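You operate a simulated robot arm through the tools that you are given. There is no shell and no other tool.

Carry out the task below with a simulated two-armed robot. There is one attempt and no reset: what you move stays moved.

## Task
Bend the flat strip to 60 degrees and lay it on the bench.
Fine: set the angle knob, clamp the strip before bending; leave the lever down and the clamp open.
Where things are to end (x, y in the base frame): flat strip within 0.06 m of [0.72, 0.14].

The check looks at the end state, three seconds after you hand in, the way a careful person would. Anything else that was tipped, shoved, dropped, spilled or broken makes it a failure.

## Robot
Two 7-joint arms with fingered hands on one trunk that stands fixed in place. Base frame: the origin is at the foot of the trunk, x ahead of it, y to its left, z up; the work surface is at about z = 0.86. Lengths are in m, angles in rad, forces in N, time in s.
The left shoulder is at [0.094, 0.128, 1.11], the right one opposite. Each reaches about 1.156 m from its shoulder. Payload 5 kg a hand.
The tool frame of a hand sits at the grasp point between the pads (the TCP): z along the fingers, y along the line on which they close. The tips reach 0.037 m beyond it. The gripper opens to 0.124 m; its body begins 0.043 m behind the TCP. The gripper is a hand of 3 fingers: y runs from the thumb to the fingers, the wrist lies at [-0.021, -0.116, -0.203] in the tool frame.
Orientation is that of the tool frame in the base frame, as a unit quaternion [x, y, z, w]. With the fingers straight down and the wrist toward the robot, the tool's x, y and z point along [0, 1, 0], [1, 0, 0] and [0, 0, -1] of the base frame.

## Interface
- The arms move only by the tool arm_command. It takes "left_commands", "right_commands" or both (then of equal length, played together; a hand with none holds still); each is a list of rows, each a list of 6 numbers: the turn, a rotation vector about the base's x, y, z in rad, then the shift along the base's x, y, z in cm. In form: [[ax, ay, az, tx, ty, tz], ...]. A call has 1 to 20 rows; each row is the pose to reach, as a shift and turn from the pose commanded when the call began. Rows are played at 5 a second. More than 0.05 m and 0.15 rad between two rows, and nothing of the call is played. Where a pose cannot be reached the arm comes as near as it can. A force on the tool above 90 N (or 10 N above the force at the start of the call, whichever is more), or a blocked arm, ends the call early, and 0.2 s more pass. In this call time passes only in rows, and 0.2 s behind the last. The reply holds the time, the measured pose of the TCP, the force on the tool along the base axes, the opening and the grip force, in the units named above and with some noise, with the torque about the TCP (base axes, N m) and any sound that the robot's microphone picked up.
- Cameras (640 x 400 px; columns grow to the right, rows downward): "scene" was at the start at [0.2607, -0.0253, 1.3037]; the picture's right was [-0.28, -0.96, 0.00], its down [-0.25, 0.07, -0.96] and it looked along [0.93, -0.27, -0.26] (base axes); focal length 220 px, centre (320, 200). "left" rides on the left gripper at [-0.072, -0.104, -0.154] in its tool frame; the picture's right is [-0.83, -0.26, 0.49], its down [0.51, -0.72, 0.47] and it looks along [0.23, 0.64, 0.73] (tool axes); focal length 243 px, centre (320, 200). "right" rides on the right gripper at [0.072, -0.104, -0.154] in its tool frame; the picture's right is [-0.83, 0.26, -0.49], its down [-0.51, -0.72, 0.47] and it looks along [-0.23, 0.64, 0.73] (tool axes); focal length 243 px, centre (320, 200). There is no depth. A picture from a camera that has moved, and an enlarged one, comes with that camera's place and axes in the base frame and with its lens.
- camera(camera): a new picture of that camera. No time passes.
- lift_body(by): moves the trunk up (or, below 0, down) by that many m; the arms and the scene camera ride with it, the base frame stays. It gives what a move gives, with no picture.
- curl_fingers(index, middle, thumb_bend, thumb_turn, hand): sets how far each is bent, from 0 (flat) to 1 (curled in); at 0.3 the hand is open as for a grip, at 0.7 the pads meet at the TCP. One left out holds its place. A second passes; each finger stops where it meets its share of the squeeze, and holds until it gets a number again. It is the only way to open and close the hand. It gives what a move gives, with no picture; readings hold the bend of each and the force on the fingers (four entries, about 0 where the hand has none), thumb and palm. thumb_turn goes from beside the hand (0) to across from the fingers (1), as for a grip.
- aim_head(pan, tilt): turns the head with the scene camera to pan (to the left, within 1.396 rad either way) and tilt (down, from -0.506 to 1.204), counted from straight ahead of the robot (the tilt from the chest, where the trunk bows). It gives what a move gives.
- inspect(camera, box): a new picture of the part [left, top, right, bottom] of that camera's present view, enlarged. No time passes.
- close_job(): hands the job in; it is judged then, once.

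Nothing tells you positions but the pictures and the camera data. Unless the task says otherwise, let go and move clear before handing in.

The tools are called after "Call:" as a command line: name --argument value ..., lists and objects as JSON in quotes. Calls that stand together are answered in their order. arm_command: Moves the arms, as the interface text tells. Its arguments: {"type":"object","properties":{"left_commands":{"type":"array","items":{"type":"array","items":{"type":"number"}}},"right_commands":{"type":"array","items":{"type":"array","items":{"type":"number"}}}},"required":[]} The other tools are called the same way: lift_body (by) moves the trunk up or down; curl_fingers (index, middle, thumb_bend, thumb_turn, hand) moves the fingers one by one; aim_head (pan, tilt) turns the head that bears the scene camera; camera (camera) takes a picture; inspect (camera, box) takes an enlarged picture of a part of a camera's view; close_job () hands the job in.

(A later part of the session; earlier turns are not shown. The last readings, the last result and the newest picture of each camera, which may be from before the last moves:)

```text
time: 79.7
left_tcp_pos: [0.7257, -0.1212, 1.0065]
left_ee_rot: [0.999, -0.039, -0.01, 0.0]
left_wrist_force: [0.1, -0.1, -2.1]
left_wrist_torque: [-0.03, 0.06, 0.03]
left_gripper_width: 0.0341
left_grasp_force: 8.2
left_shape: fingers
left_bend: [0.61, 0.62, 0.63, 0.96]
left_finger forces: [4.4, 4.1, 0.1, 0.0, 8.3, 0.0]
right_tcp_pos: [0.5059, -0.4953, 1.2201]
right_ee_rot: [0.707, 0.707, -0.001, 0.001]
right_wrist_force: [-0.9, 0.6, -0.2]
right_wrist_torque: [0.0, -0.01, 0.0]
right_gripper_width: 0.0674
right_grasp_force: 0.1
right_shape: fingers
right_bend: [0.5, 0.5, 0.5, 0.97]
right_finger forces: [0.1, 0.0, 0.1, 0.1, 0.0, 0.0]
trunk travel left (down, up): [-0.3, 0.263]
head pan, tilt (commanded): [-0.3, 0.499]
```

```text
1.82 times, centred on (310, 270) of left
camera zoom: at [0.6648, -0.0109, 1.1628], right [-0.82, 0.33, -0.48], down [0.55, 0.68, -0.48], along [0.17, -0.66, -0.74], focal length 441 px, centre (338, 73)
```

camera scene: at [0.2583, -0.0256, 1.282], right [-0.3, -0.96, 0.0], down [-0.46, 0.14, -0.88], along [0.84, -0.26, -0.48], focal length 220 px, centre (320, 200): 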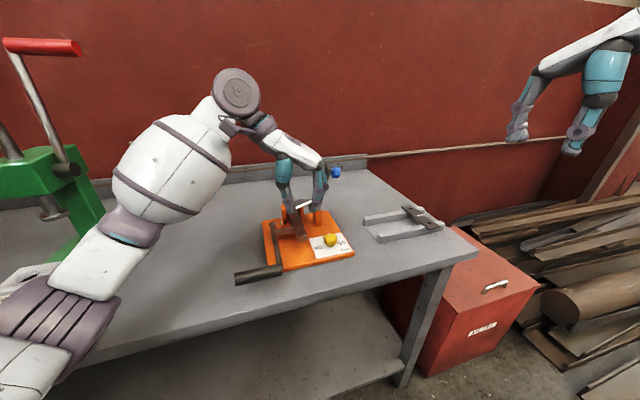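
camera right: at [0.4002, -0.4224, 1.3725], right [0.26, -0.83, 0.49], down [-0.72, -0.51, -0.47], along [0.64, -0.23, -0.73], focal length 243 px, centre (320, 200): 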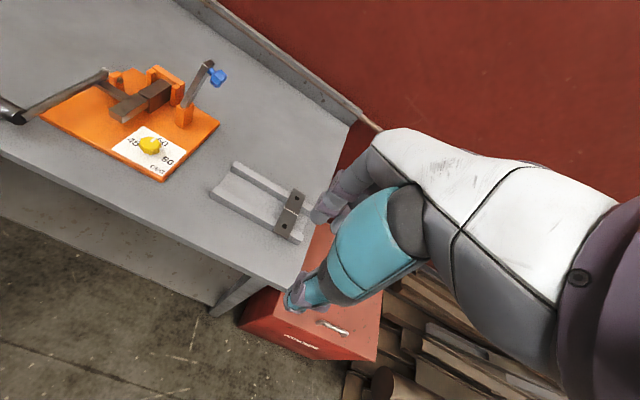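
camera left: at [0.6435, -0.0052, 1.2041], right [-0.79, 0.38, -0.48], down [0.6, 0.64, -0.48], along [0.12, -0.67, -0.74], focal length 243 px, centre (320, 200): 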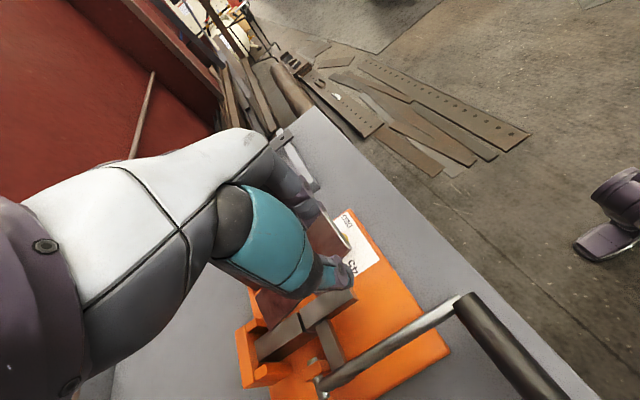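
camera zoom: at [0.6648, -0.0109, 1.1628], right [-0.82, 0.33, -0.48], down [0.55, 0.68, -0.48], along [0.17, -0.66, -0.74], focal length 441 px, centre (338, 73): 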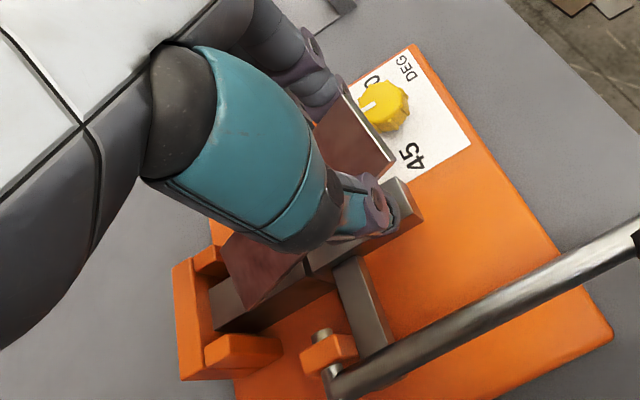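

Call:
arm_command --left_commands '[[0, 0, 0, 0, 0, -0.7], [0, 0, 0, 0, 0, -1.4], [0, 0, 0, 0, 0, -2.1], [0, 0, 0, 0, 0, -2.1]]'

Call:
inspect --camera "scene" --box '[255, 160, 355, 260]'

Call:
inspect --camera "right" --box '[30, 20, 230, 145]'

Call:
inspect --camera "left" --box '[200, 160, 420, 380]'

```text
time: 80.7
left_tcp_pos: [0.7273, -0.122, 0.9859]
left_ee_rot: [0.999, -0.04, -0.01, 0.0]
left_wrist_force: [0.0, -0.3, -2.5]
left_wrist_torque: [0.01, 0.01, 0.02]
left_gripper_width: 0.034
left_grasp_force: 7.6
left_shape: fingers
left_bend: [0.61, 0.63, 0.63, 0.96]
left_finger forces: [5.0, 2.6, 0.0, 0.0, 8.3, 0.0]
right_tcp_pos: [0.5036, -0.4938, 1.2208]
right_ee_rot: [0.707, 0.707, 0.0, 0.0]
right_wrist_force: [-0.5, -0.1, -0.3]
right_wrist_torque: [0.01, 0.0, 0.02]
right_gripper_width: 0.0676
right_grasp_force: 0.0
right_shape: fingers
right_bend: [0.5, 0.5, 0.5, 0.97]
right_finger forces: [0.0, 0.0, 0.0, 0.0, 0.0, 0.0]
trunk travel left (down, up): [-0.3, 0.263]
head pan, tilt (commanded): [-0.3, 0.499]
```

```text
4.00 times, centred on (305, 210) of scene
camera zoom: at [0.2582, -0.0257, 1.2821], right [-0.3, -0.96, 0.0], down [-0.46, 0.14, -0.88], along [0.84, -0.26, -0.48], focal length 878 px, centre (380, 160)
```

zoom: 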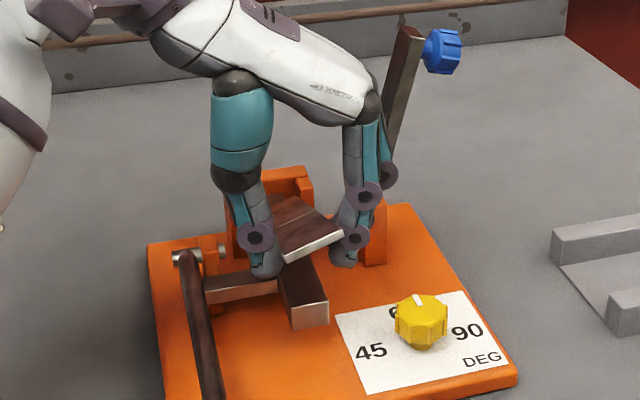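

```text
3.20 times, centred on (130, 82) of right
camera zoom: at [0.4001, -0.4226, 1.3725], right [0.26, -0.83, 0.49], down [-0.72, -0.51, -0.47], along [0.64, -0.23, -0.73], focal length 776 px, centre (928, 576)
```

zoom: 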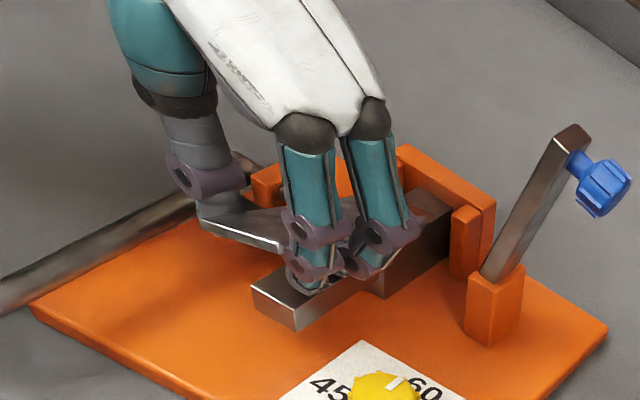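

```text
1.82 times, centred on (310, 270) of left
camera zoom: at [0.666, -0.0116, 1.1411], right [-0.82, 0.33, -0.48], down [0.55, 0.68, -0.48], along [0.17, -0.66, -0.74], focal length 441 px, centre (338, 73)
```

zoom: 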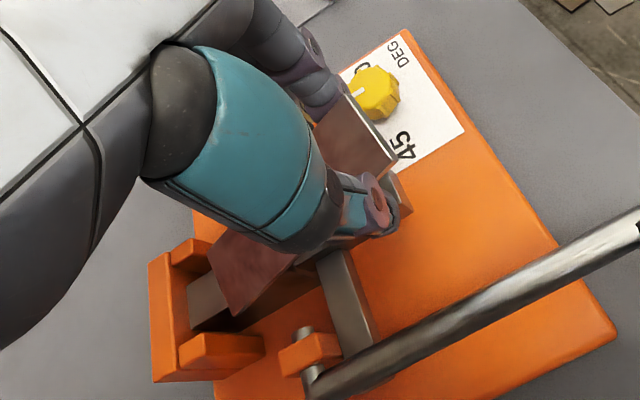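

Call:
inspect --camera "left" --box '[230, 230, 330, 340]'

Call:
inspect --camera "right" --box '[80, 40, 200, 120]'

```text
3.64 times, centred on (280, 285) of left
camera zoom: at [0.666, -0.0116, 1.1411], right [-0.82, 0.33, -0.48], down [0.55, 0.68, -0.48], along [0.17, -0.66, -0.74], focal length 882 px, centre (466, -109)
```

zoom: 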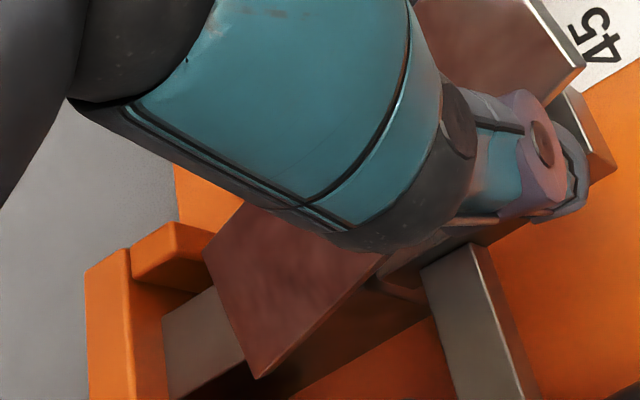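

```text
5.00 times, centred on (140, 80) of right
camera zoom: at [0.4001, -0.4226, 1.3725], right [0.26, -0.83, 0.49], down [-0.72, -0.51, -0.47], along [0.64, -0.23, -0.73], focal length 1213 px, centre (1220, 800)
```

zoom: 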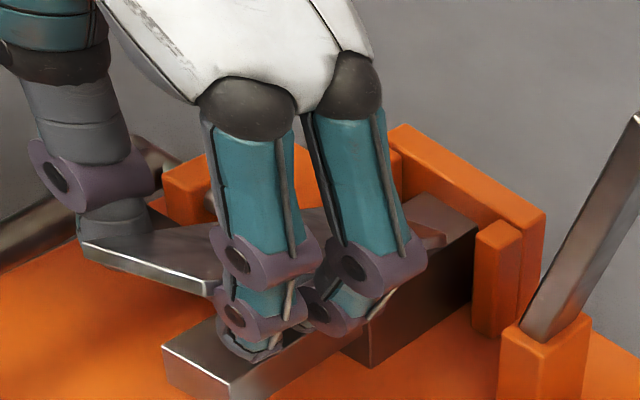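

The far end rests on the back block, centred laterally (torque dropped to about zero). I'll lower the front to lay it flat on the wing.

Call:
arm_command --left_commands '[[0, 0, 0, 0, 0, -0.8], [0, 0, 0, 0, 0, -1.6], [0, 0, 0, 0, 0, -2.3], [0, 0, 0, 0, 0, -2.9], [0, 0, 0, 0, 0, -2.9]]'

Call:
inspect --camera "scene" --box '[255, 170, 355, 270]'

Call:
inspect --camera "right" --box '[30, 40, 210, 160]'

Call:
inspect --camera "left" --box '[200, 160, 420, 380]'

```text
time: 81.9
left_tcp_pos: [0.7248, -0.1205, 0.9578]
left_ee_rot: [0.999, -0.039, -0.011, 0.0]
left_wrist_force: [0.2, 1.1, -1.7]
left_wrist_torque: [0.03, -0.02, 0.07]
left_gripper_width: 0.0341
left_grasp_force: 6.6
left_shape: fingers
left_bend: [0.6, 0.65, 0.63, 0.97]
left_finger forces: [6.5, 0.2, 0.0, 0.0, 7.2, 0.1]
right_tcp_pos: [0.5049, -0.4939, 1.2208]
right_ee_rot: [0.708, 0.706, -0.001, 0.0]
right_wrist_force: [-0.3, -0.1, -0.6]
right_wrist_torque: [-0.01, 0.02, -0.05]
right_gripper_width: 0.0674
right_grasp_force: 0.0
right_shape: fingers
right_bend: [0.5, 0.5, 0.5, 0.97]
right_finger forces: [0.0, 0.0, 0.0, 0.0, 0.0, 0.0]
trunk travel left (down, up): [-0.3, 0.263]
head pan, tilt (commanded): [-0.3, 0.499]
```

```text
4.00 times, centred on (305, 220) of scene
camera zoom: at [0.258, -0.0257, 1.2822], right [-0.3, -0.96, 0.0], down [-0.46, 0.14, -0.88], along [0.84, -0.26, -0.48], focal length 878 px, centre (380, 120)
```

zoom: 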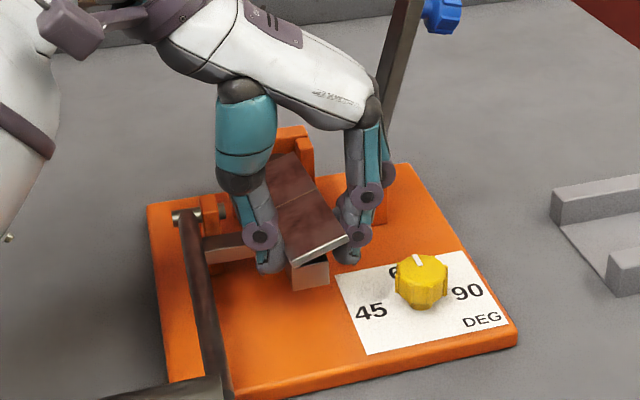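

```text
3.33 times, centred on (120, 100) of right
camera zoom: at [0.4, -0.4226, 1.3725], right [0.26, -0.83, 0.49], down [-0.72, -0.51, -0.47], along [0.64, -0.23, -0.73], focal length 809 px, centre (987, 533)
```

zoom: 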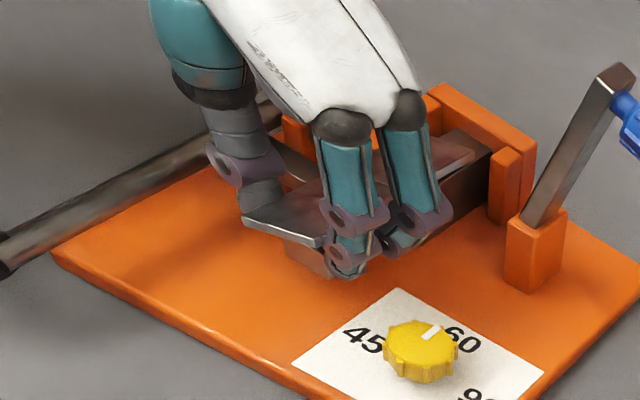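

```text
1.82 times, centred on (310, 270) of left
camera zoom: at [0.6648, -0.0117, 1.1123], right [-0.82, 0.33, -0.48], down [0.55, 0.68, -0.48], along [0.17, -0.66, -0.74], focal length 441 px, centre (338, 73)
```

zoom: 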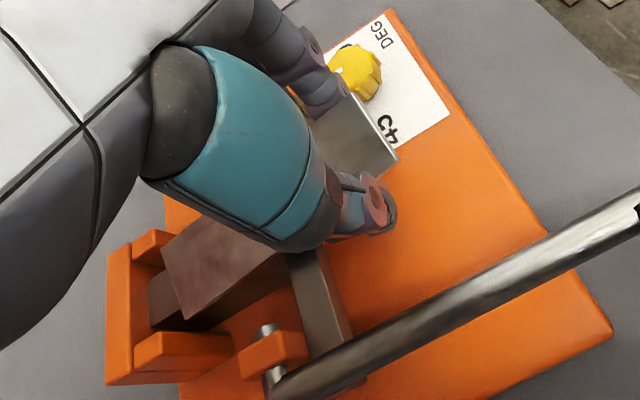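

Call:
arm_command --left_commands '[[0, 0, 0, 0, 0, -0.4], [0, 0, 0, 0, 0, -0.8], [0, 0, 0, 0, 0, -1.0], [0, 0, 0, 0, 0, -1.0]]'

Call:
inspect --camera "scene" --box '[275, 190, 345, 260]'

Call:
inspect --camera "right" --box '[60, 50, 180, 130]'

Call:
inspect --camera "left" --box '[200, 160, 420, 380]'

```text
time: 82.9
left_tcp_pos: [0.7248, -0.1206, 0.9477]
left_ee_rot: [0.999, -0.039, -0.01, -0.001]
left_wrist_force: [-0.2, -2.1, 1.2]
left_wrist_torque: [-0.06, -0.03, 0.02]
left_gripper_width: 0.0341
left_grasp_force: 8.1
left_shape: fingers
left_bend: [0.6, 0.64, 0.63, 0.97]
left_finger forces: [6.5, 2.2, 0.0, 0.0, 6.9, 0.0]
right_tcp_pos: [0.5042, -0.4954, 1.2197]
right_ee_rot: [0.707, 0.707, 0.0, 0.0]
right_wrist_force: [-0.9, 0.2, -0.1]
right_wrist_torque: [0.0, 0.0, 0.0]
right_gripper_width: 0.0676
right_grasp_force: 0.0
right_shape: fingers
right_bend: [0.5, 0.5, 0.5, 0.97]
right_finger forces: [0.0, 0.0, 0.0, 0.0, 0.0, 0.0]
trunk travel left (down, up): [-0.3, 0.263]
head pan, tilt (commanded): [-0.3, 0.499]
```

```text
5.71 times, centred on (310, 225) of scene
camera zoom: at [0.2579, -0.0259, 1.2822], right [-0.3, -0.96, 0.0], down [-0.46, 0.14, -0.88], along [0.84, -0.26, -0.48], focal length 1255 px, centre (377, 57)
```

zoom: 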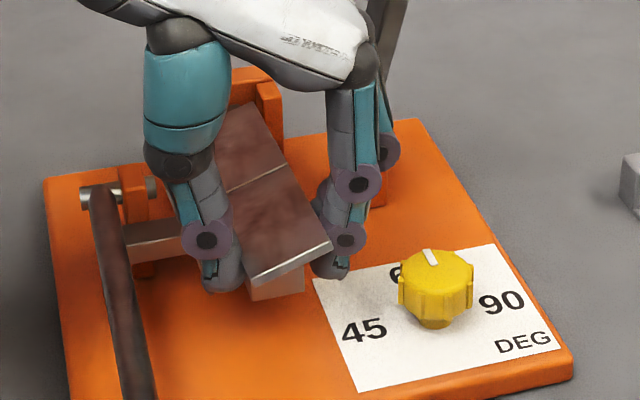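

```text
5.00 times, centred on (120, 90) of right
camera zoom: at [0.3999, -0.4228, 1.3725], right [0.26, -0.83, 0.49], down [-0.72, -0.51, -0.47], along [0.64, -0.23, -0.73], focal length 1213 px, centre (1320, 750)
```

zoom: 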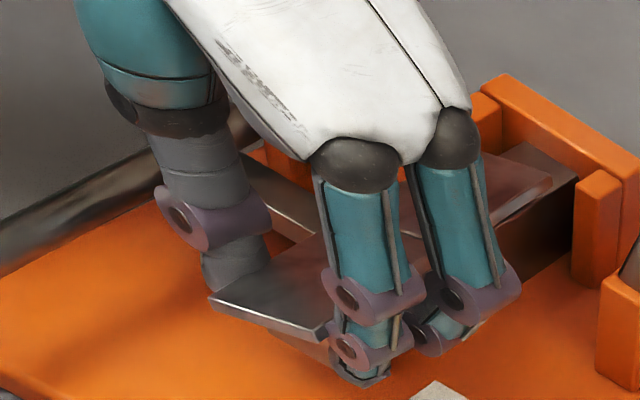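

```text
1.82 times, centred on (310, 270) of left
camera zoom: at [0.6648, -0.0117, 1.103], right [-0.82, 0.33, -0.48], down [0.55, 0.68, -0.48], along [0.17, -0.66, -0.74], focal length 441 px, centre (338, 73)
```

zoom: 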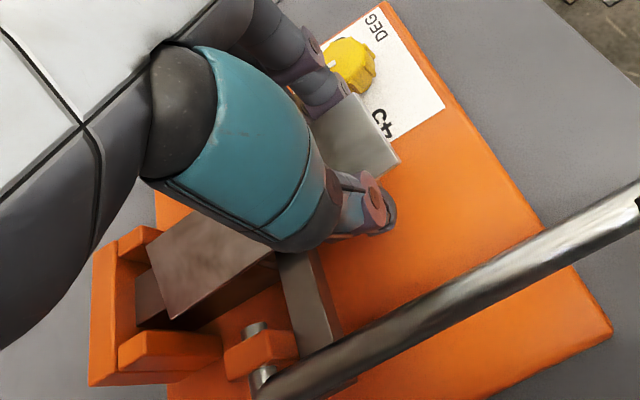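

The strip rests on both wing and block, still lightly held and laterally centred. I'll slide it forward toward the backstop in small steps.

Call:
arm_command --left_commands '[[0, 0, 0, 0.4, 0, 0], [0, 0, 0, 0.8, 0, 0], [0, 0, 0, 1.2, 0, 0], [0, 0, 0, 1.6, 0, 0], [0, 0, 0, 1.6, 0, 0]]'

Call:
inspect --camera "scene" --box '[275, 190, 345, 260]'

Call:
inspect --camera "right" --box '[60, 50, 180, 130]'

Call:
inspect --camera "left" --box '[200, 160, 420, 380]'

```text
time: 84.1
left_tcp_pos: [0.7416, -0.1207, 0.9476]
left_ee_rot: [0.999, -0.04, -0.01, -0.001]
left_wrist_force: [-11.2, -3.3, -1.0]
left_wrist_torque: [-0.08, 0.24, 0.0]
left_gripper_width: 0.0341
left_grasp_force: 7.6
left_shape: fingers
left_bend: [0.59, 0.64, 0.64, 0.96]
left_finger forces: [7.7, 1.6, 0.0, 0.0, 6.5, 0.0]
right_tcp_pos: [0.5034, -0.495, 1.2213]
right_ee_rot: [0.708, 0.707, 0.001, 0.0]
right_wrist_force: [0.2, -0.2, -0.7]
right_wrist_torque: [0.0, -0.01, 0.0]
right_gripper_width: 0.0674
right_grasp_force: 0.0
right_shape: fingers
right_bend: [0.5, 0.5, 0.5, 0.97]
right_finger forces: [0.0, 0.0, 0.0, 0.0, 0.0, 0.0]
trunk travel left (down, up): [-0.3, 0.263]
head pan, tilt (commanded): [-0.3, 0.499]
```

```text
5.71 times, centred on (310, 225) of scene
camera zoom: at [0.2566, -0.0261, 1.2824], right [-0.3, -0.96, 0.0], down [-0.46, 0.14, -0.88], along [0.84, -0.26, -0.48], focal length 1255 px, centre (377, 57)
```

zoom: 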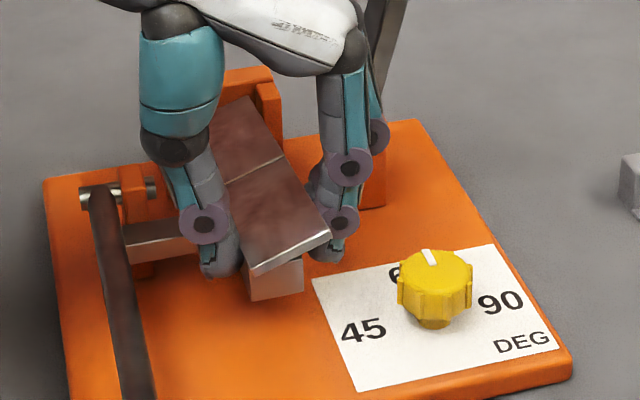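

```text
5.00 times, centred on (120, 90) of right
camera zoom: at [0.3985, -0.4231, 1.3728], right [0.26, -0.83, 0.49], down [-0.72, -0.51, -0.47], along [0.64, -0.23, -0.73], focal length 1213 px, centre (1320, 750)
```

zoom: 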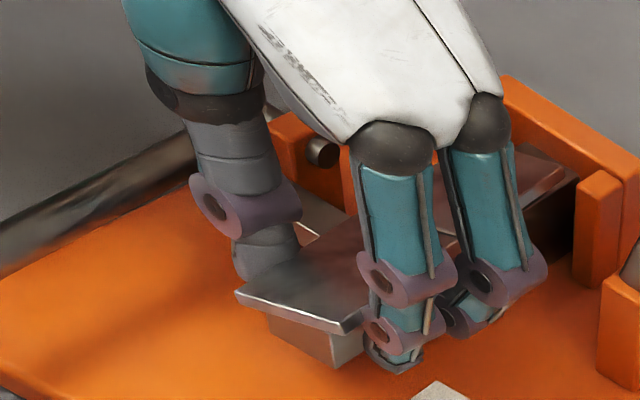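

```text
1.82 times, centred on (310, 270) of left
camera zoom: at [0.6796, -0.0116, 1.1026], right [-0.82, 0.33, -0.48], down [0.55, 0.68, -0.48], along [0.17, -0.66, -0.74], focal length 441 px, centre (338, 73)
```

zoom: 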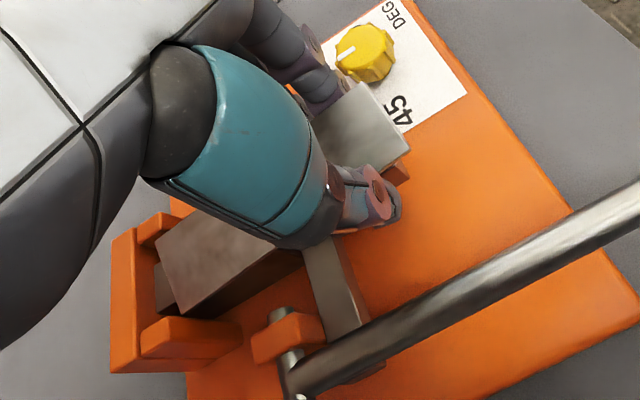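

The strip met resistance after about 12 mm, likely a far corner against a guide with slight yaw. I'll relax the grip so it settles flat and then re-measure.

Call:
arm_command --left_commands '[[0, 0, 0, -0.3, 0, 0], [0, 0, 0, -0.3, 0, 0]]'

Call:
curl_fingers --hand "left" --index 0.55 --middle 0.55 --thumb_bend 0.55

Call:
inspect --camera "scene" --box '[275, 190, 345, 260]'

Call:
inspect --camera "right" --box '[60, 50, 180, 130]'

Call:
inspect --camera "left" --box '[200, 160, 420, 380]'

```text
time: 84.7
left_tcp_pos: [0.7389, -0.1198, 0.948]
left_ee_rot: [0.999, -0.04, -0.01, -0.001]
left_wrist_force: [-2.4, -2.2, -0.9]
left_wrist_torque: [-0.06, 0.03, 0.06]
left_gripper_width: 0.034
left_grasp_force: 8.2
left_shape: fingers
left_bend: [0.59, 0.64, 0.64, 0.96]
left_finger forces: [7.4, 2.2, 0.0, 0.0, 7.3, 0.1]
right_tcp_pos: [0.5042, -0.4962, 1.2201]
right_ee_rot: [0.707, 0.707, 0.0, 0.0]
right_wrist_force: [-0.2, -0.6, -0.3]
right_wrist_torque: [0.03, 0.0, -0.01]
right_gripper_width: 0.0676
right_grasp_force: 0.0
right_shape: fingers
right_bend: [0.5, 0.5, 0.5, 0.97]
right_finger forces: [0.0, 0.0, 0.1, 0.0, 0.1, 0.0]
trunk travel left (down, up): [-0.3, 0.263]
head pan, tilt (commanded): [-0.3, 0.499]
```

```text
time: 85.7
left_tcp_pos: [0.7393, -0.1201, 0.947]
left_ee_rot: [0.999, -0.039, -0.009, 0.0]
left_wrist_force: [0.4, 0.6, 0.1]
left_wrist_torque: [0.01, 0.04, -0.05]
left_gripper_width: 0.0519
left_grasp_force: 0.0
left_shape: fingers
left_bend: [0.55, 0.55, 0.55, 0.97]
left_finger forces: [0.0, 0.0, 0.0, 0.1, 0.0, 0.0]
right_tcp_pos: [0.504, -0.4953, 1.2202]
right_ee_rot: [0.707, 0.707, 0.0, 0.0]
right_wrist_force: [-0.3, -0.2, -0.5]
right_wrist_torque: [-0.03, 0.01, 0.02]
right_gripper_width: 0.0671
right_grasp_force: 0.1
right_shape: fingers
right_bend: [0.5, 0.5, 0.5, 0.97]
right_finger forces: [0.1, 0.0, 0.1, 0.0, 0.0, 0.0]
trunk travel left (down, up): [-0.3, 0.263]
head pan, tilt (commanded): [-0.3, 0.499]
```

```text
5.71 times, centred on (310, 225) of scene
camera zoom: at [0.2579, -0.0258, 1.2822], right [-0.3, -0.96, 0.0], down [-0.46, 0.14, -0.88], along [0.84, -0.26, -0.48], focal length 1255 px, centre (377, 57)
```

zoom: 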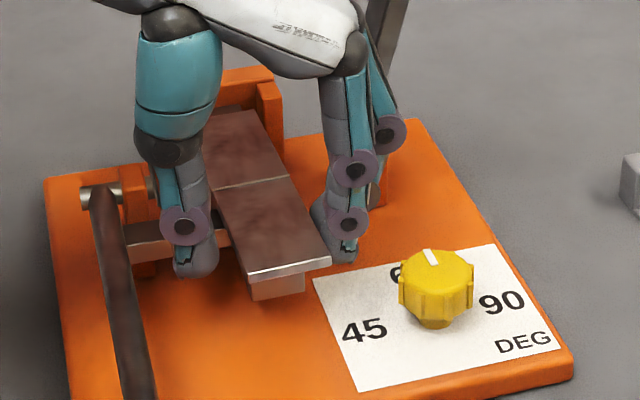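

```text
5.00 times, centred on (120, 90) of right
camera zoom: at [0.3999, -0.4227, 1.3725], right [0.26, -0.83, 0.49], down [-0.72, -0.51, -0.47], along [0.64, -0.23, -0.73], focal length 1213 px, centre (1320, 750)
```

zoom: 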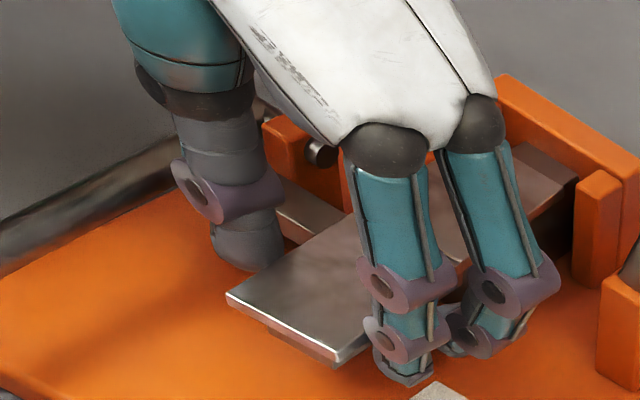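

```text
1.82 times, centred on (310, 270) of left
camera zoom: at [0.6778, -0.0111, 1.1022], right [-0.82, 0.33, -0.48], down [0.55, 0.68, -0.48], along [0.17, -0.66, -0.74], focal length 441 px, centre (338, 73)
```

zoom: 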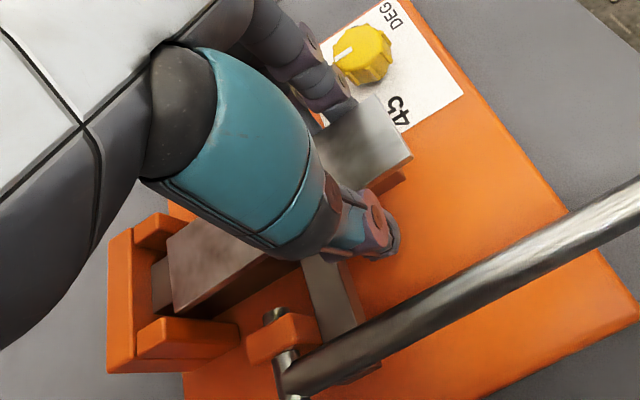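

The strip now lies flat on the bed, centre ≈ (0.7765, −0.121), yaw about +2°. I'll nudge its near end slightly left with the fingers to straighten it.

Call:
arm_command --left_commands '[[0, 0, 0, -0.3, 0.3, 0], [0, 0, 0, -0.6, 0.5, 0], [0, 0, 0, -0.6, 0.7, 0], [0, 0, 0, -0.6, 0.85, 0], [0, 0, 0, -0.6, 0.85, 0], [0, 0, 0, -0.6, 0.3, 0], [0, 0, 0, -0.6, 0.1, 0], [0, 0, 0, -0.6, 0.1, 0]]'

Call:
inspect --camera "scene" --box '[275, 190, 345, 260]'

Call:
inspect --camera "right" --box '[60, 50, 180, 130]'

Call:
inspect --camera "left" --box '[200, 160, 420, 380]'

```text
time: 87.5
left_tcp_pos: [0.7325, -0.1203, 0.9472]
left_ee_rot: [0.999, -0.039, -0.011, 0.0]
left_wrist_force: [0.3, -0.1, -0.1]
left_wrist_torque: [0.02, -0.01, -0.01]
left_gripper_width: 0.0524
left_grasp_force: 0.1
left_shape: fingers
left_bend: [0.55, 0.55, 0.55, 0.97]
left_finger forces: [0.1, 0.0, 0.1, 0.1, 0.0, 0.0]
right_tcp_pos: [0.5037, -0.4948, 1.2203]
right_ee_rot: [0.707, 0.707, 0.0, 0.0]
right_wrist_force: [0.5, 0.5, -0.6]
right_wrist_torque: [-0.01, -0.01, 0.0]
right_gripper_width: 0.0677
right_grasp_force: 0.0
right_shape: fingers
right_bend: [0.5, 0.5, 0.5, 0.97]
right_finger forces: [0.1, 0.0, 0.0, 0.1, 0.0, 0.1]
trunk travel left (down, up): [-0.3, 0.263]
head pan, tilt (commanded): [-0.3, 0.499]
```

```text
5.71 times, centred on (310, 225) of scene
camera zoom: at [0.258, -0.0257, 1.2822], right [-0.3, -0.96, 0.0], down [-0.46, 0.14, -0.88], along [0.84, -0.26, -0.48], focal length 1255 px, centre (377, 57)
```

zoom: 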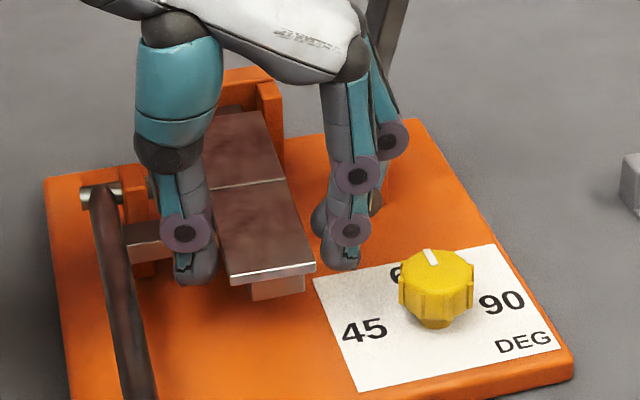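

```text
5.00 times, centred on (120, 90) of right
camera zoom: at [0.4, -0.4226, 1.3725], right [0.26, -0.83, 0.49], down [-0.72, -0.51, -0.47], along [0.64, -0.23, -0.73], focal length 1213 px, centre (1320, 750)
```

zoom: 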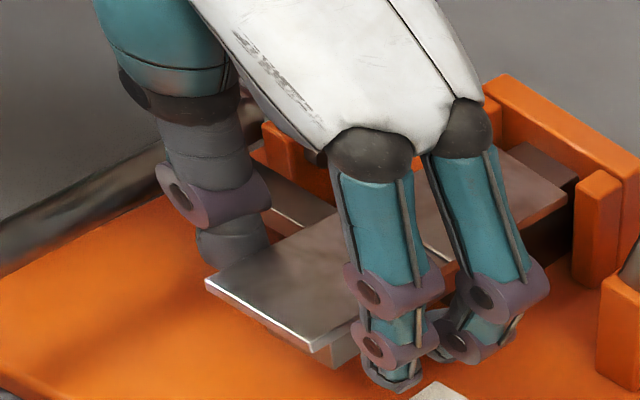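

```text
1.82 times, centred on (310, 270) of left
camera zoom: at [0.6724, -0.0103, 1.1022], right [-0.82, 0.33, -0.48], down [0.55, 0.68, -0.48], along [0.17, -0.66, -0.74], focal length 441 px, centre (338, 73)
```

zoom: 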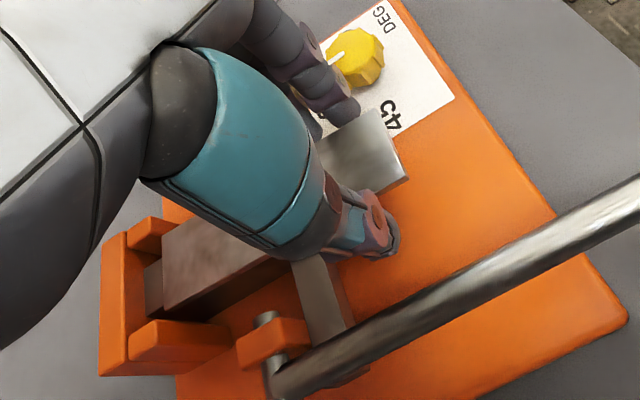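

Call:
arm_command --left_commands '[[0, 0, 0, 0, -0.3, 0], [0, 0, 0, 0, -0.5, 0], [0, 0, 0, 0, -0.62, 0], [0, 0, 0, 0, -0.62, 0], [0, 0, 0, 0, -0.2, 0], [0, 0, 0, 0, -0.1, 0], [0, 0, 0, 0, -0.1, 0]]'

Call:
inspect --camera "scene" --box '[275, 190, 345, 260]'

Call:
inspect --camera "left" --box '[200, 160, 420, 380]'

```text
time: 89.1
left_tcp_pos: [0.7337, -0.1199, 0.9474]
left_ee_rot: [0.999, -0.039, -0.01, -0.001]
left_wrist_force: [0.8, 0.0, 0.5]
left_wrist_torque: [-0.01, 0.02, 0.02]
left_gripper_width: 0.0527
left_grasp_force: 0.1
left_shape: fingers
left_bend: [0.55, 0.55, 0.55, 0.97]
left_finger forces: [0.1, 0.0, 0.1, 0.0, 0.1, 0.0]
right_tcp_pos: [0.5043, -0.4951, 1.2207]
right_ee_rot: [0.707, 0.708, 0.0, 0.0]
right_wrist_force: [-0.1, 0.3, -0.3]
right_wrist_torque: [-0.04, 0.01, 0.02]
right_gripper_width: 0.0675
right_grasp_force: 0.0
right_shape: fingers
right_bend: [0.5, 0.5, 0.5, 0.97]
right_finger forces: [0.1, 0.0, 0.0, 0.0, 0.1, 0.0]
trunk travel left (down, up): [-0.3, 0.263]
head pan, tilt (commanded): [-0.3, 0.499]
```

```text
5.71 times, centred on (310, 225) of scene
camera zoom: at [0.258, -0.0257, 1.2822], right [-0.3, -0.96, 0.0], down [-0.46, 0.14, -0.88], along [0.84, -0.26, -0.48], focal length 1255 px, centre (377, 57)
```

zoom: 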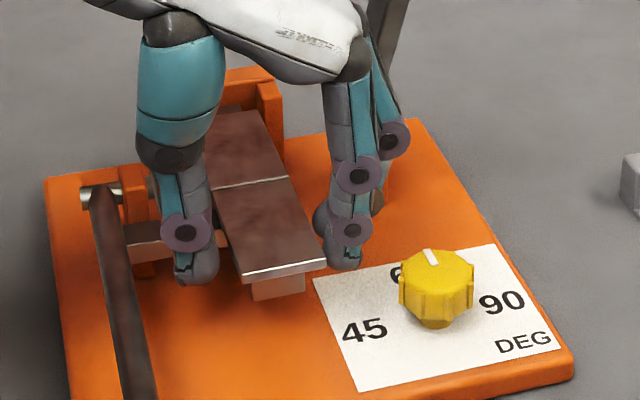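

```text
1.82 times, centred on (310, 270) of left
camera zoom: at [0.6725, -0.0111, 1.1022], right [-0.82, 0.33, -0.48], down [0.55, 0.68, -0.48], along [0.17, -0.66, -0.74], focal length 441 px, centre (338, 73)
```

zoom: 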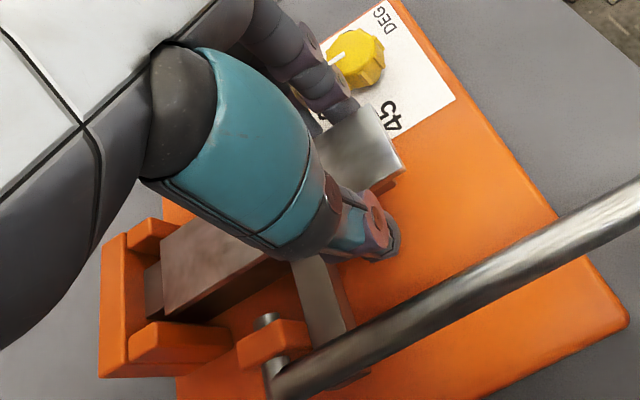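

Alignment is now excellent: centre y ≈ −0.121, yaw within 1°. I'll regrip near its front end and slide it to the backstop.

Call:
arm_command --left_commands '[[0, 0, 0, -0.3, -0.05, 0], [0, 0, 0, -0.55, -0.05, 0], [0, 0, 0, -0.55, -0.05, 0]]'

Call:
curl_fingers --hand "left" --index 0.62 --middle 0.62 --thumb_bend 0.64

Call:
inspect --camera "scene" --box '[275, 190, 345, 260]'

Call:
inspect --camera "left" --box '[200, 160, 420, 380]'

```text
time: 89.9
left_tcp_pos: [0.7274, -0.1217, 0.9462]
left_ee_rot: [0.999, -0.039, -0.011, -0.001]
left_wrist_force: [-0.2, 0.1, 0.0]
left_wrist_torque: [0.0, 0.0, -0.02]
left_gripper_width: 0.0529
left_grasp_force: 0.0
left_shape: fingers
left_bend: [0.55, 0.55, 0.55, 0.97]
left_finger forces: [0.0, 0.1, 0.0, 0.1, 0.0, 0.0]
right_tcp_pos: [0.5044, -0.4951, 1.2212]
right_ee_rot: [0.707, 0.707, 0.0, 0.0]
right_wrist_force: [-0.4, 0.4, 0.0]
right_wrist_torque: [-0.03, 0.0, -0.02]
right_gripper_width: 0.0672
right_grasp_force: 0.0
right_shape: fingers
right_bend: [0.5, 0.5, 0.5, 0.97]
right_finger forces: [0.1, 0.0, 0.0, 0.1, 0.1, 0.1]
trunk travel left (down, up): [-0.3, 0.263]
head pan, tilt (commanded): [-0.3, 0.499]
```

```text
time: 90.9
left_tcp_pos: [0.7277, -0.1215, 0.947]
left_ee_rot: [0.999, -0.04, -0.011, -0.001]
left_wrist_force: [-0.1, 0.3, -0.8]
left_wrist_torque: [-0.01, -0.01, -0.01]
left_gripper_width: 0.0403
left_grasp_force: 6.0
left_shape: fingers
left_bend: [0.59, 0.61, 0.6, 0.97]
left_finger forces: [3.9, 1.7, 0.0, 0.1, 5.6, 0.1]
right_tcp_pos: [0.5044, -0.4951, 1.2197]
right_ee_rot: [0.707, 0.707, 0.0, 0.0]
right_wrist_force: [0.6, 0.1, -1.2]
right_wrist_torque: [-0.01, 0.0, 0.01]
right_gripper_width: 0.0674
right_grasp_force: 0.0
right_shape: fingers
right_bend: [0.5, 0.5, 0.5, 0.97]
right_finger forces: [0.0, 0.0, 0.1, 0.1, 0.0, 0.1]
trunk travel left (down, up): [-0.3, 0.263]
head pan, tilt (commanded): [-0.3, 0.499]
```

```text
5.71 times, centred on (310, 225) of scene
camera zoom: at [0.2581, -0.0258, 1.2821], right [-0.3, -0.96, 0.0], down [-0.46, 0.14, -0.88], along [0.84, -0.26, -0.48], focal length 1255 px, centre (377, 57)
```

zoom: 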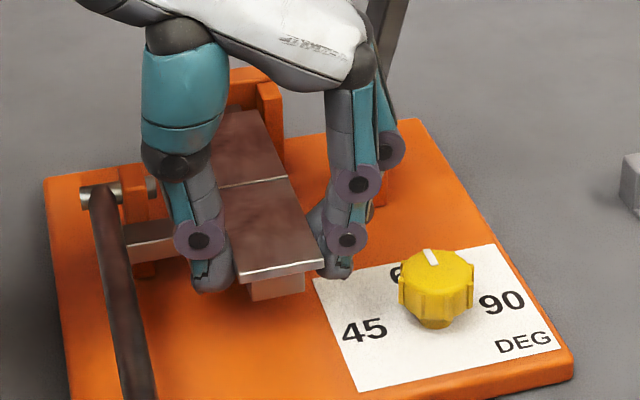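

```text
1.82 times, centred on (310, 270) of left
camera zoom: at [0.6666, -0.0113, 1.1018], right [-0.82, 0.33, -0.48], down [0.55, 0.68, -0.48], along [0.17, -0.66, -0.74], focal length 441 px, centre (338, 73)
```

zoom: 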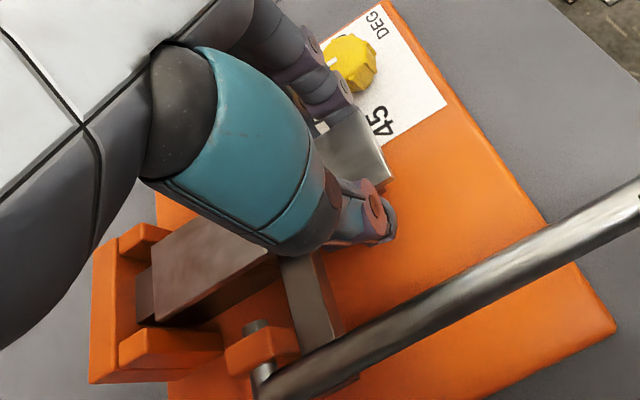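

Call:
arm_command --left_commands '[[0, 0, 0, 0.3, 0, 0], [0, 0, 0, 0.6, 0, 0], [0, 0, 0, 0.9, 0, 0], [0, 0, 0, 1.2, 0, 0], [0, 0, 0, 1.4, 0, 0], [0, 0, 0, 1.4, 0, 0]]'

Call:
inspect --camera "scene" --box '[275, 190, 345, 260]'

Call:
inspect --camera "left" --box '[200, 160, 420, 380]'

Call:
inspect --camera "right" --box '[60, 50, 180, 130]'

```text
time: 92.3
left_tcp_pos: [0.7417, -0.1214, 0.9467]
left_ee_rot: [0.999, -0.04, -0.01, -0.001]
left_wrist_force: [-0.1, -0.6, -0.8]
left_wrist_torque: [0.01, 0.0, -0.04]
left_gripper_width: 0.0403
left_grasp_force: 4.8
left_shape: fingers
left_bend: [0.59, 0.61, 0.6, 0.97]
left_finger forces: [3.8, 1.7, 0.1, 0.0, 5.5, 0.0]
right_tcp_pos: [0.5041, -0.4943, 1.2194]
right_ee_rot: [0.707, 0.707, 0.001, 0.0]
right_wrist_force: [1.3, 0.0, 0.0]
right_wrist_torque: [-0.03, 0.04, 0.02]
right_gripper_width: 0.0675
right_grasp_force: 0.1
right_shape: fingers
right_bend: [0.5, 0.5, 0.5, 0.97]
right_finger forces: [0.0, 0.0, 0.0, 0.1, 0.0, 0.0]
trunk travel left (down, up): [-0.3, 0.263]
head pan, tilt (commanded): [-0.3, 0.499]
```

```text
5.71 times, centred on (310, 225) of scene
camera zoom: at [0.2581, -0.0258, 1.2821], right [-0.3, -0.96, 0.0], down [-0.46, 0.14, -0.88], along [0.84, -0.26, -0.48], focal length 1255 px, centre (377, 57)
```

zoom: 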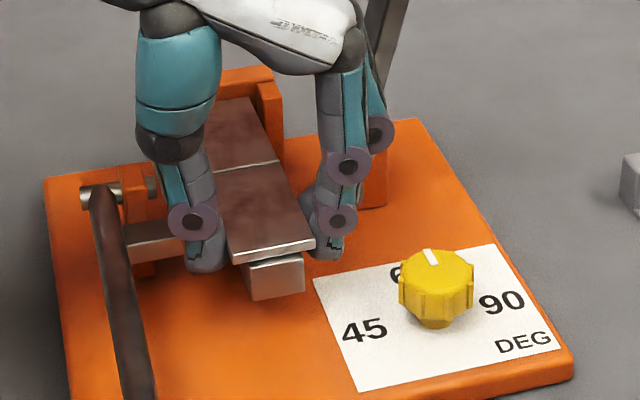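

```text
1.82 times, centred on (310, 270) of left
camera zoom: at [0.6813, -0.011, 1.1021], right [-0.82, 0.33, -0.48], down [0.55, 0.68, -0.48], along [0.17, -0.66, -0.74], focal length 441 px, centre (338, 73)
```

zoom: 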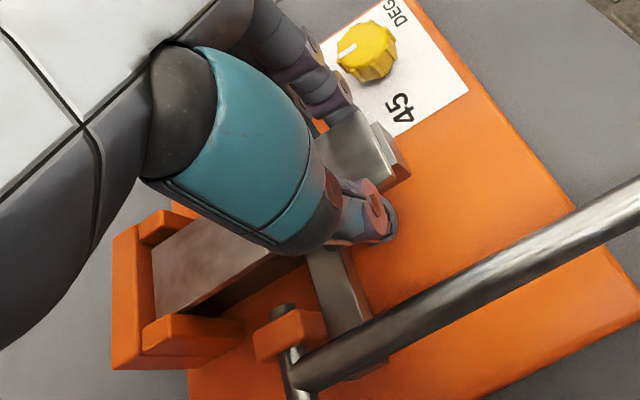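

```text
5.00 times, centred on (120, 90) of right
camera zoom: at [0.4001, -0.4227, 1.3725], right [0.26, -0.83, 0.49], down [-0.72, -0.51, -0.47], along [0.64, -0.23, -0.73], focal length 1213 px, centre (1320, 750)
```

zoom: 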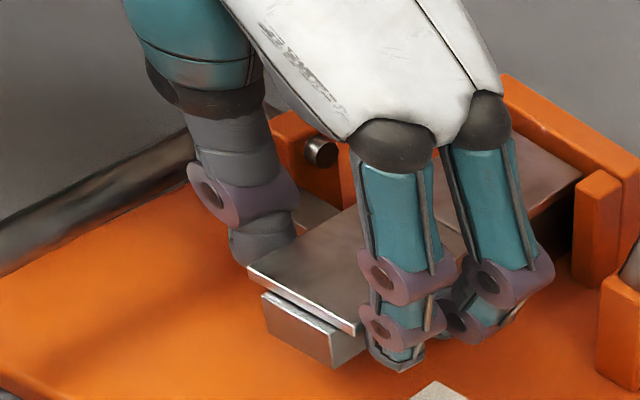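

Slid 14 mm freely, and the far end is almost at the backstop. I'll ease forward a few more millimetres to touch.

Call:
arm_command --left_commands '[[0, 0, 0, 0.15, 0, 0], [0, 0, 0, 0.3, 0, 0], [0, 0, 0, 0.3, 0, 0]]'

Call:
inspect --camera "left" --box '[220, 230, 320, 340]'

Call:
inspect --camera "scene" --box '[285, 195, 335, 245]'

```text
time: 93.1
left_tcp_pos: [0.7442, -0.1214, 0.9484]
left_ee_rot: [0.999, -0.039, -0.011, 0.0]
left_wrist_force: [0.4, -0.2, -0.6]
left_wrist_torque: [0.01, 0.04, 0.0]
left_gripper_width: 0.04
left_grasp_force: 5.7
left_shape: fingers
left_bend: [0.59, 0.61, 0.6, 0.97]
left_finger forces: [3.9, 1.8, 0.1, 0.0, 5.4, 0.0]
right_tcp_pos: [0.5045, -0.4954, 1.2197]
right_ee_rot: [0.708, 0.707, 0.0, 0.0]
right_wrist_force: [-0.1, 0.1, 0.1]
right_wrist_torque: [0.0, 0.03, -0.01]
right_gripper_width: 0.0674
right_grasp_force: 0.1
right_shape: fingers
right_bend: [0.5, 0.5, 0.5, 0.97]
right_finger forces: [0.0, 0.0, 0.0, 0.0, 0.0, 0.0]
trunk travel left (down, up): [-0.3, 0.263]
head pan, tilt (commanded): [-0.3, 0.499]
```

```text
3.64 times, centred on (270, 285) of left
camera zoom: at [0.6838, -0.0114, 1.1022], right [-0.82, 0.33, -0.48], down [0.55, 0.68, -0.48], along [0.17, -0.66, -0.74], focal length 882 px, centre (502, -109)
```

zoom: 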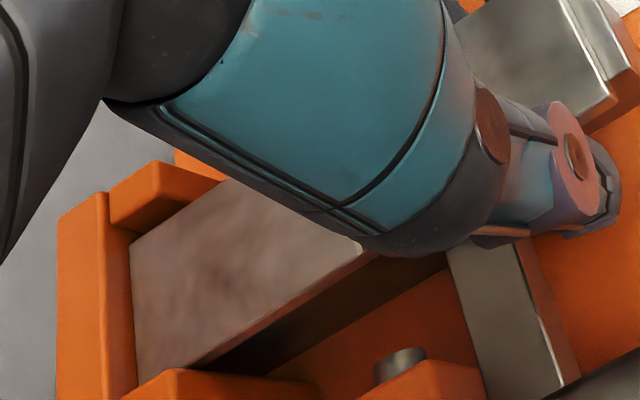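

```text
8.00 times, centred on (310, 220) of scene
camera zoom: at [0.2581, -0.0257, 1.2821], right [-0.3, -0.96, 0.0], down [-0.46, 0.14, -0.88], along [0.84, -0.26, -0.48], focal length 1757 px, centre (400, 40)
```

zoom: 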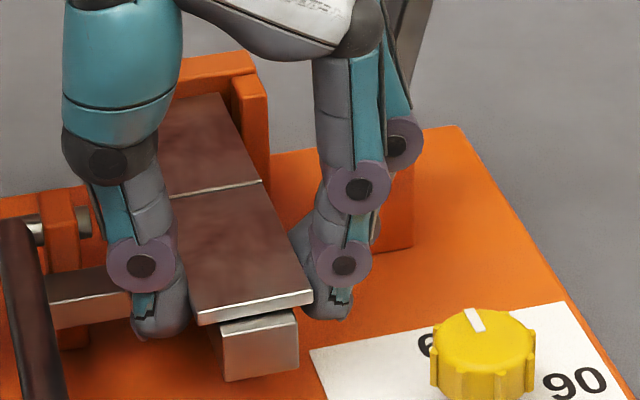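

The strip is seated against the backstop, between the guides, with its bend line near the seam. I'll release carefully and raise the left hand straight up.

Call:
curl_fingers --hand "left" --index 0.53 --middle 0.53 --thumb_bend 0.53

Call:
arm_command --left_commands '[[0, 0, 0, 0, 0, 1.5], [0, 0, 0, 0, 0, 4], [0, 0, 0, 0, 0, 8], [0, 0, 0, 0, 1, 12], [0, 0, 0, -2, 4, 14], [0, 0, 0, -4, 8, 15], [0, 0, 0, -5, 12, 16], [0, 0, 0, -5, 16, 16], [0, 0, 0, -5, 20, 16], [0, 0, 0, -5, 24, 16], [0, 0, 0, -5, 24, 16]]'

Call:
camera --camera "scene"

Call:
inspect --camera "scene" --box '[240, 170, 360, 280]'

Call:
inspect --camera "right" --box '[40, 40, 240, 190]'

```text
time: 94.1
left_tcp_pos: [0.7437, -0.121, 0.9469]
left_ee_rot: [0.999, -0.039, -0.011, 0.0]
left_wrist_force: [0.0, -0.6, 0.1]
left_wrist_torque: [0.0, -0.02, 0.0]
left_gripper_width: 0.0578
left_grasp_force: 0.2
left_shape: fingers
left_bend: [0.53, 0.53, 0.53, 0.97]
left_finger forces: [0.0, 0.0, 0.0, 0.1, 0.1, 0.0]
right_tcp_pos: [0.5041, -0.4962, 1.2201]
right_ee_rot: [0.707, 0.707, -0.001, 0.0]
right_wrist_force: [-0.5, 0.8, 0.4]
right_wrist_torque: [-0.02, 0.02, -0.01]
right_gripper_width: 0.0673
right_grasp_force: 0.0
right_shape: fingers
right_bend: [0.5, 0.5, 0.5, 0.97]
right_finger forces: [0.0, 0.0, 0.1, 0.0, 0.0, 0.0]
trunk travel left (down, up): [-0.3, 0.263]
head pan, tilt (commanded): [-0.3, 0.499]
```

```text
time: 96.5
left_tcp_pos: [0.694, 0.1209, 1.1082]
left_ee_rot: [0.999, -0.04, -0.01, 0.0]
left_wrist_force: [0.2, -0.4, -0.8]
left_wrist_torque: [0.03, -0.01, -0.04]
left_gripper_width: 0.0581
left_grasp_force: 0.0
left_shape: fingers
left_bend: [0.53, 0.53, 0.53, 0.97]
left_finger forces: [0.0, 0.1, 0.0, 0.0, 0.1, 0.0]
right_tcp_pos: [0.5045, -0.4964, 1.2194]
right_ee_rot: [0.707, 0.707, 0.0, -0.001]
right_wrist_force: [0.3, -0.3, 0.3]
right_wrist_torque: [0.03, -0.01, -0.02]
right_gripper_width: 0.0675
right_grasp_force: 0.0
right_shape: fingers
right_bend: [0.5, 0.5, 0.5, 0.97]
right_finger forces: [0.0, 0.1, 0.0, 0.1, 0.1, 0.1]
trunk travel left (down, up): [-0.3, 0.263]
head pan, tilt (commanded): [-0.3, 0.499]
```

```text
taken
camera scene: at [0.2583, -0.0266, 1.282], right [-0.3, -0.96, 0.0], down [-0.46, 0.14, -0.88], along [0.84, -0.26, -0.48], focal length 220 px, centre (320, 200)
```

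scene: 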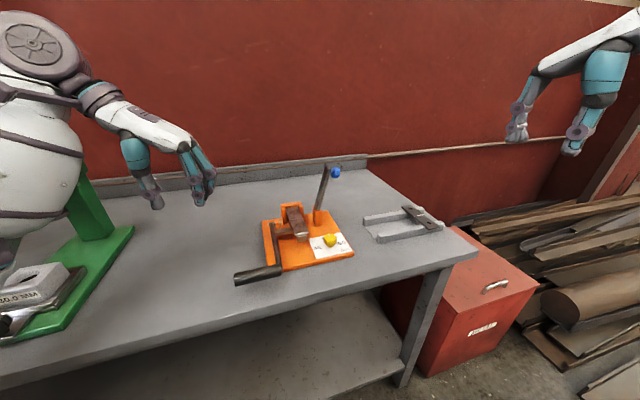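

```text
3.64 times, centred on (300, 225) of scene
camera zoom: at [0.2583, -0.0266, 1.282], right [-0.3, -0.96, 0.0], down [-0.46, 0.14, -0.88], along [0.84, -0.26, -0.48], focal length 799 px, centre (393, 109)
```

zoom: 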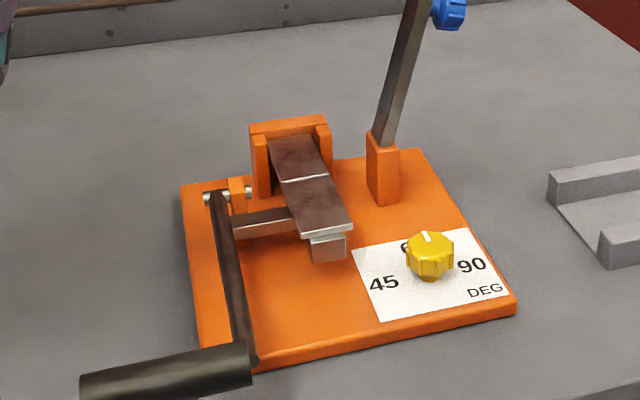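

```text
2.67 times, centred on (140, 115) of right
camera zoom: at [0.4004, -0.4236, 1.372], right [0.26, -0.83, 0.49], down [-0.72, -0.51, -0.47], along [0.64, -0.23, -0.73], focal length 647 px, centre (800, 427)
```

zoom: 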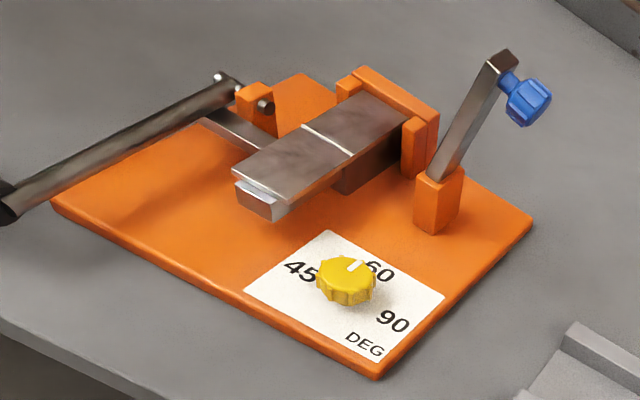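

The strip lies neatly seated and the jig looks undisturbed. Next is the clamp, so I'll measure the lever and its blue knob precisely.

Call:
inspect --camera "scene" --box '[285, 155, 355, 235]'

Call:
inspect --camera "right" --box '[170, 40, 270, 140]'

Call:
camera --camera "left"

```text
5.00 times, centred on (320, 195) of scene
camera zoom: at [0.2583, -0.0266, 1.282], right [-0.3, -0.96, 0.0], down [-0.46, 0.14, -0.88], along [0.84, -0.26, -0.48], focal length 1098 px, centre (320, 225)
```

zoom: 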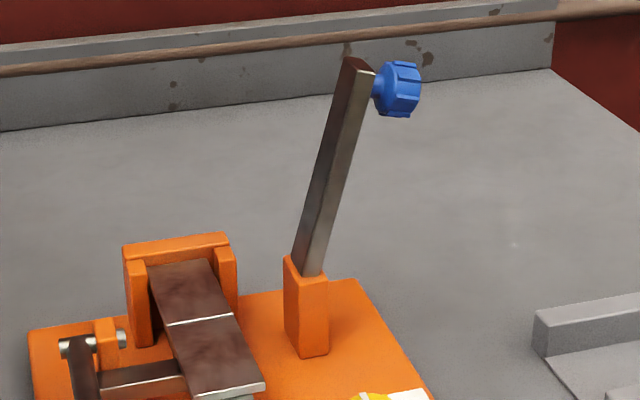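

```text
4.00 times, centred on (220, 90) of right
camera zoom: at [0.4004, -0.4236, 1.372], right [0.26, -0.83, 0.49], down [-0.72, -0.51, -0.47], along [0.64, -0.23, -0.73], focal length 970 px, centre (720, 640)
```

zoom: 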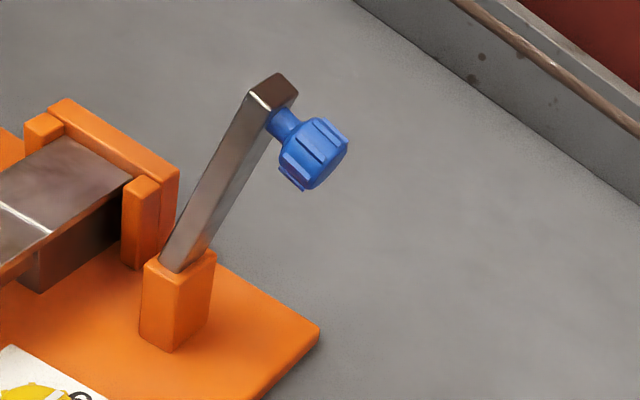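

```text
taken
camera left: at [0.6333, 0.2294, 1.262], right [-0.82, 0.33, -0.48], down [0.55, 0.68, -0.48], along [0.17, -0.66, -0.74], focal length 243 px, centre (320, 200)
```

left: 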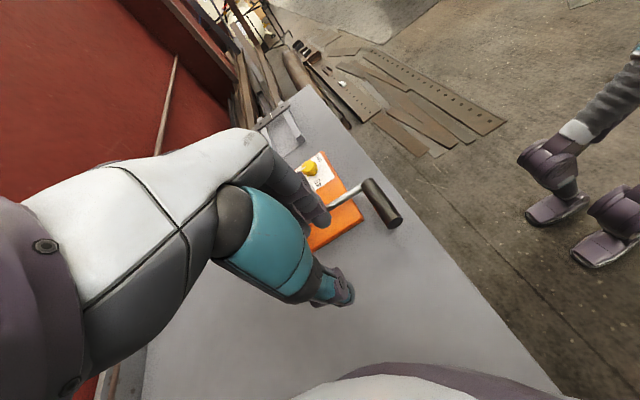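

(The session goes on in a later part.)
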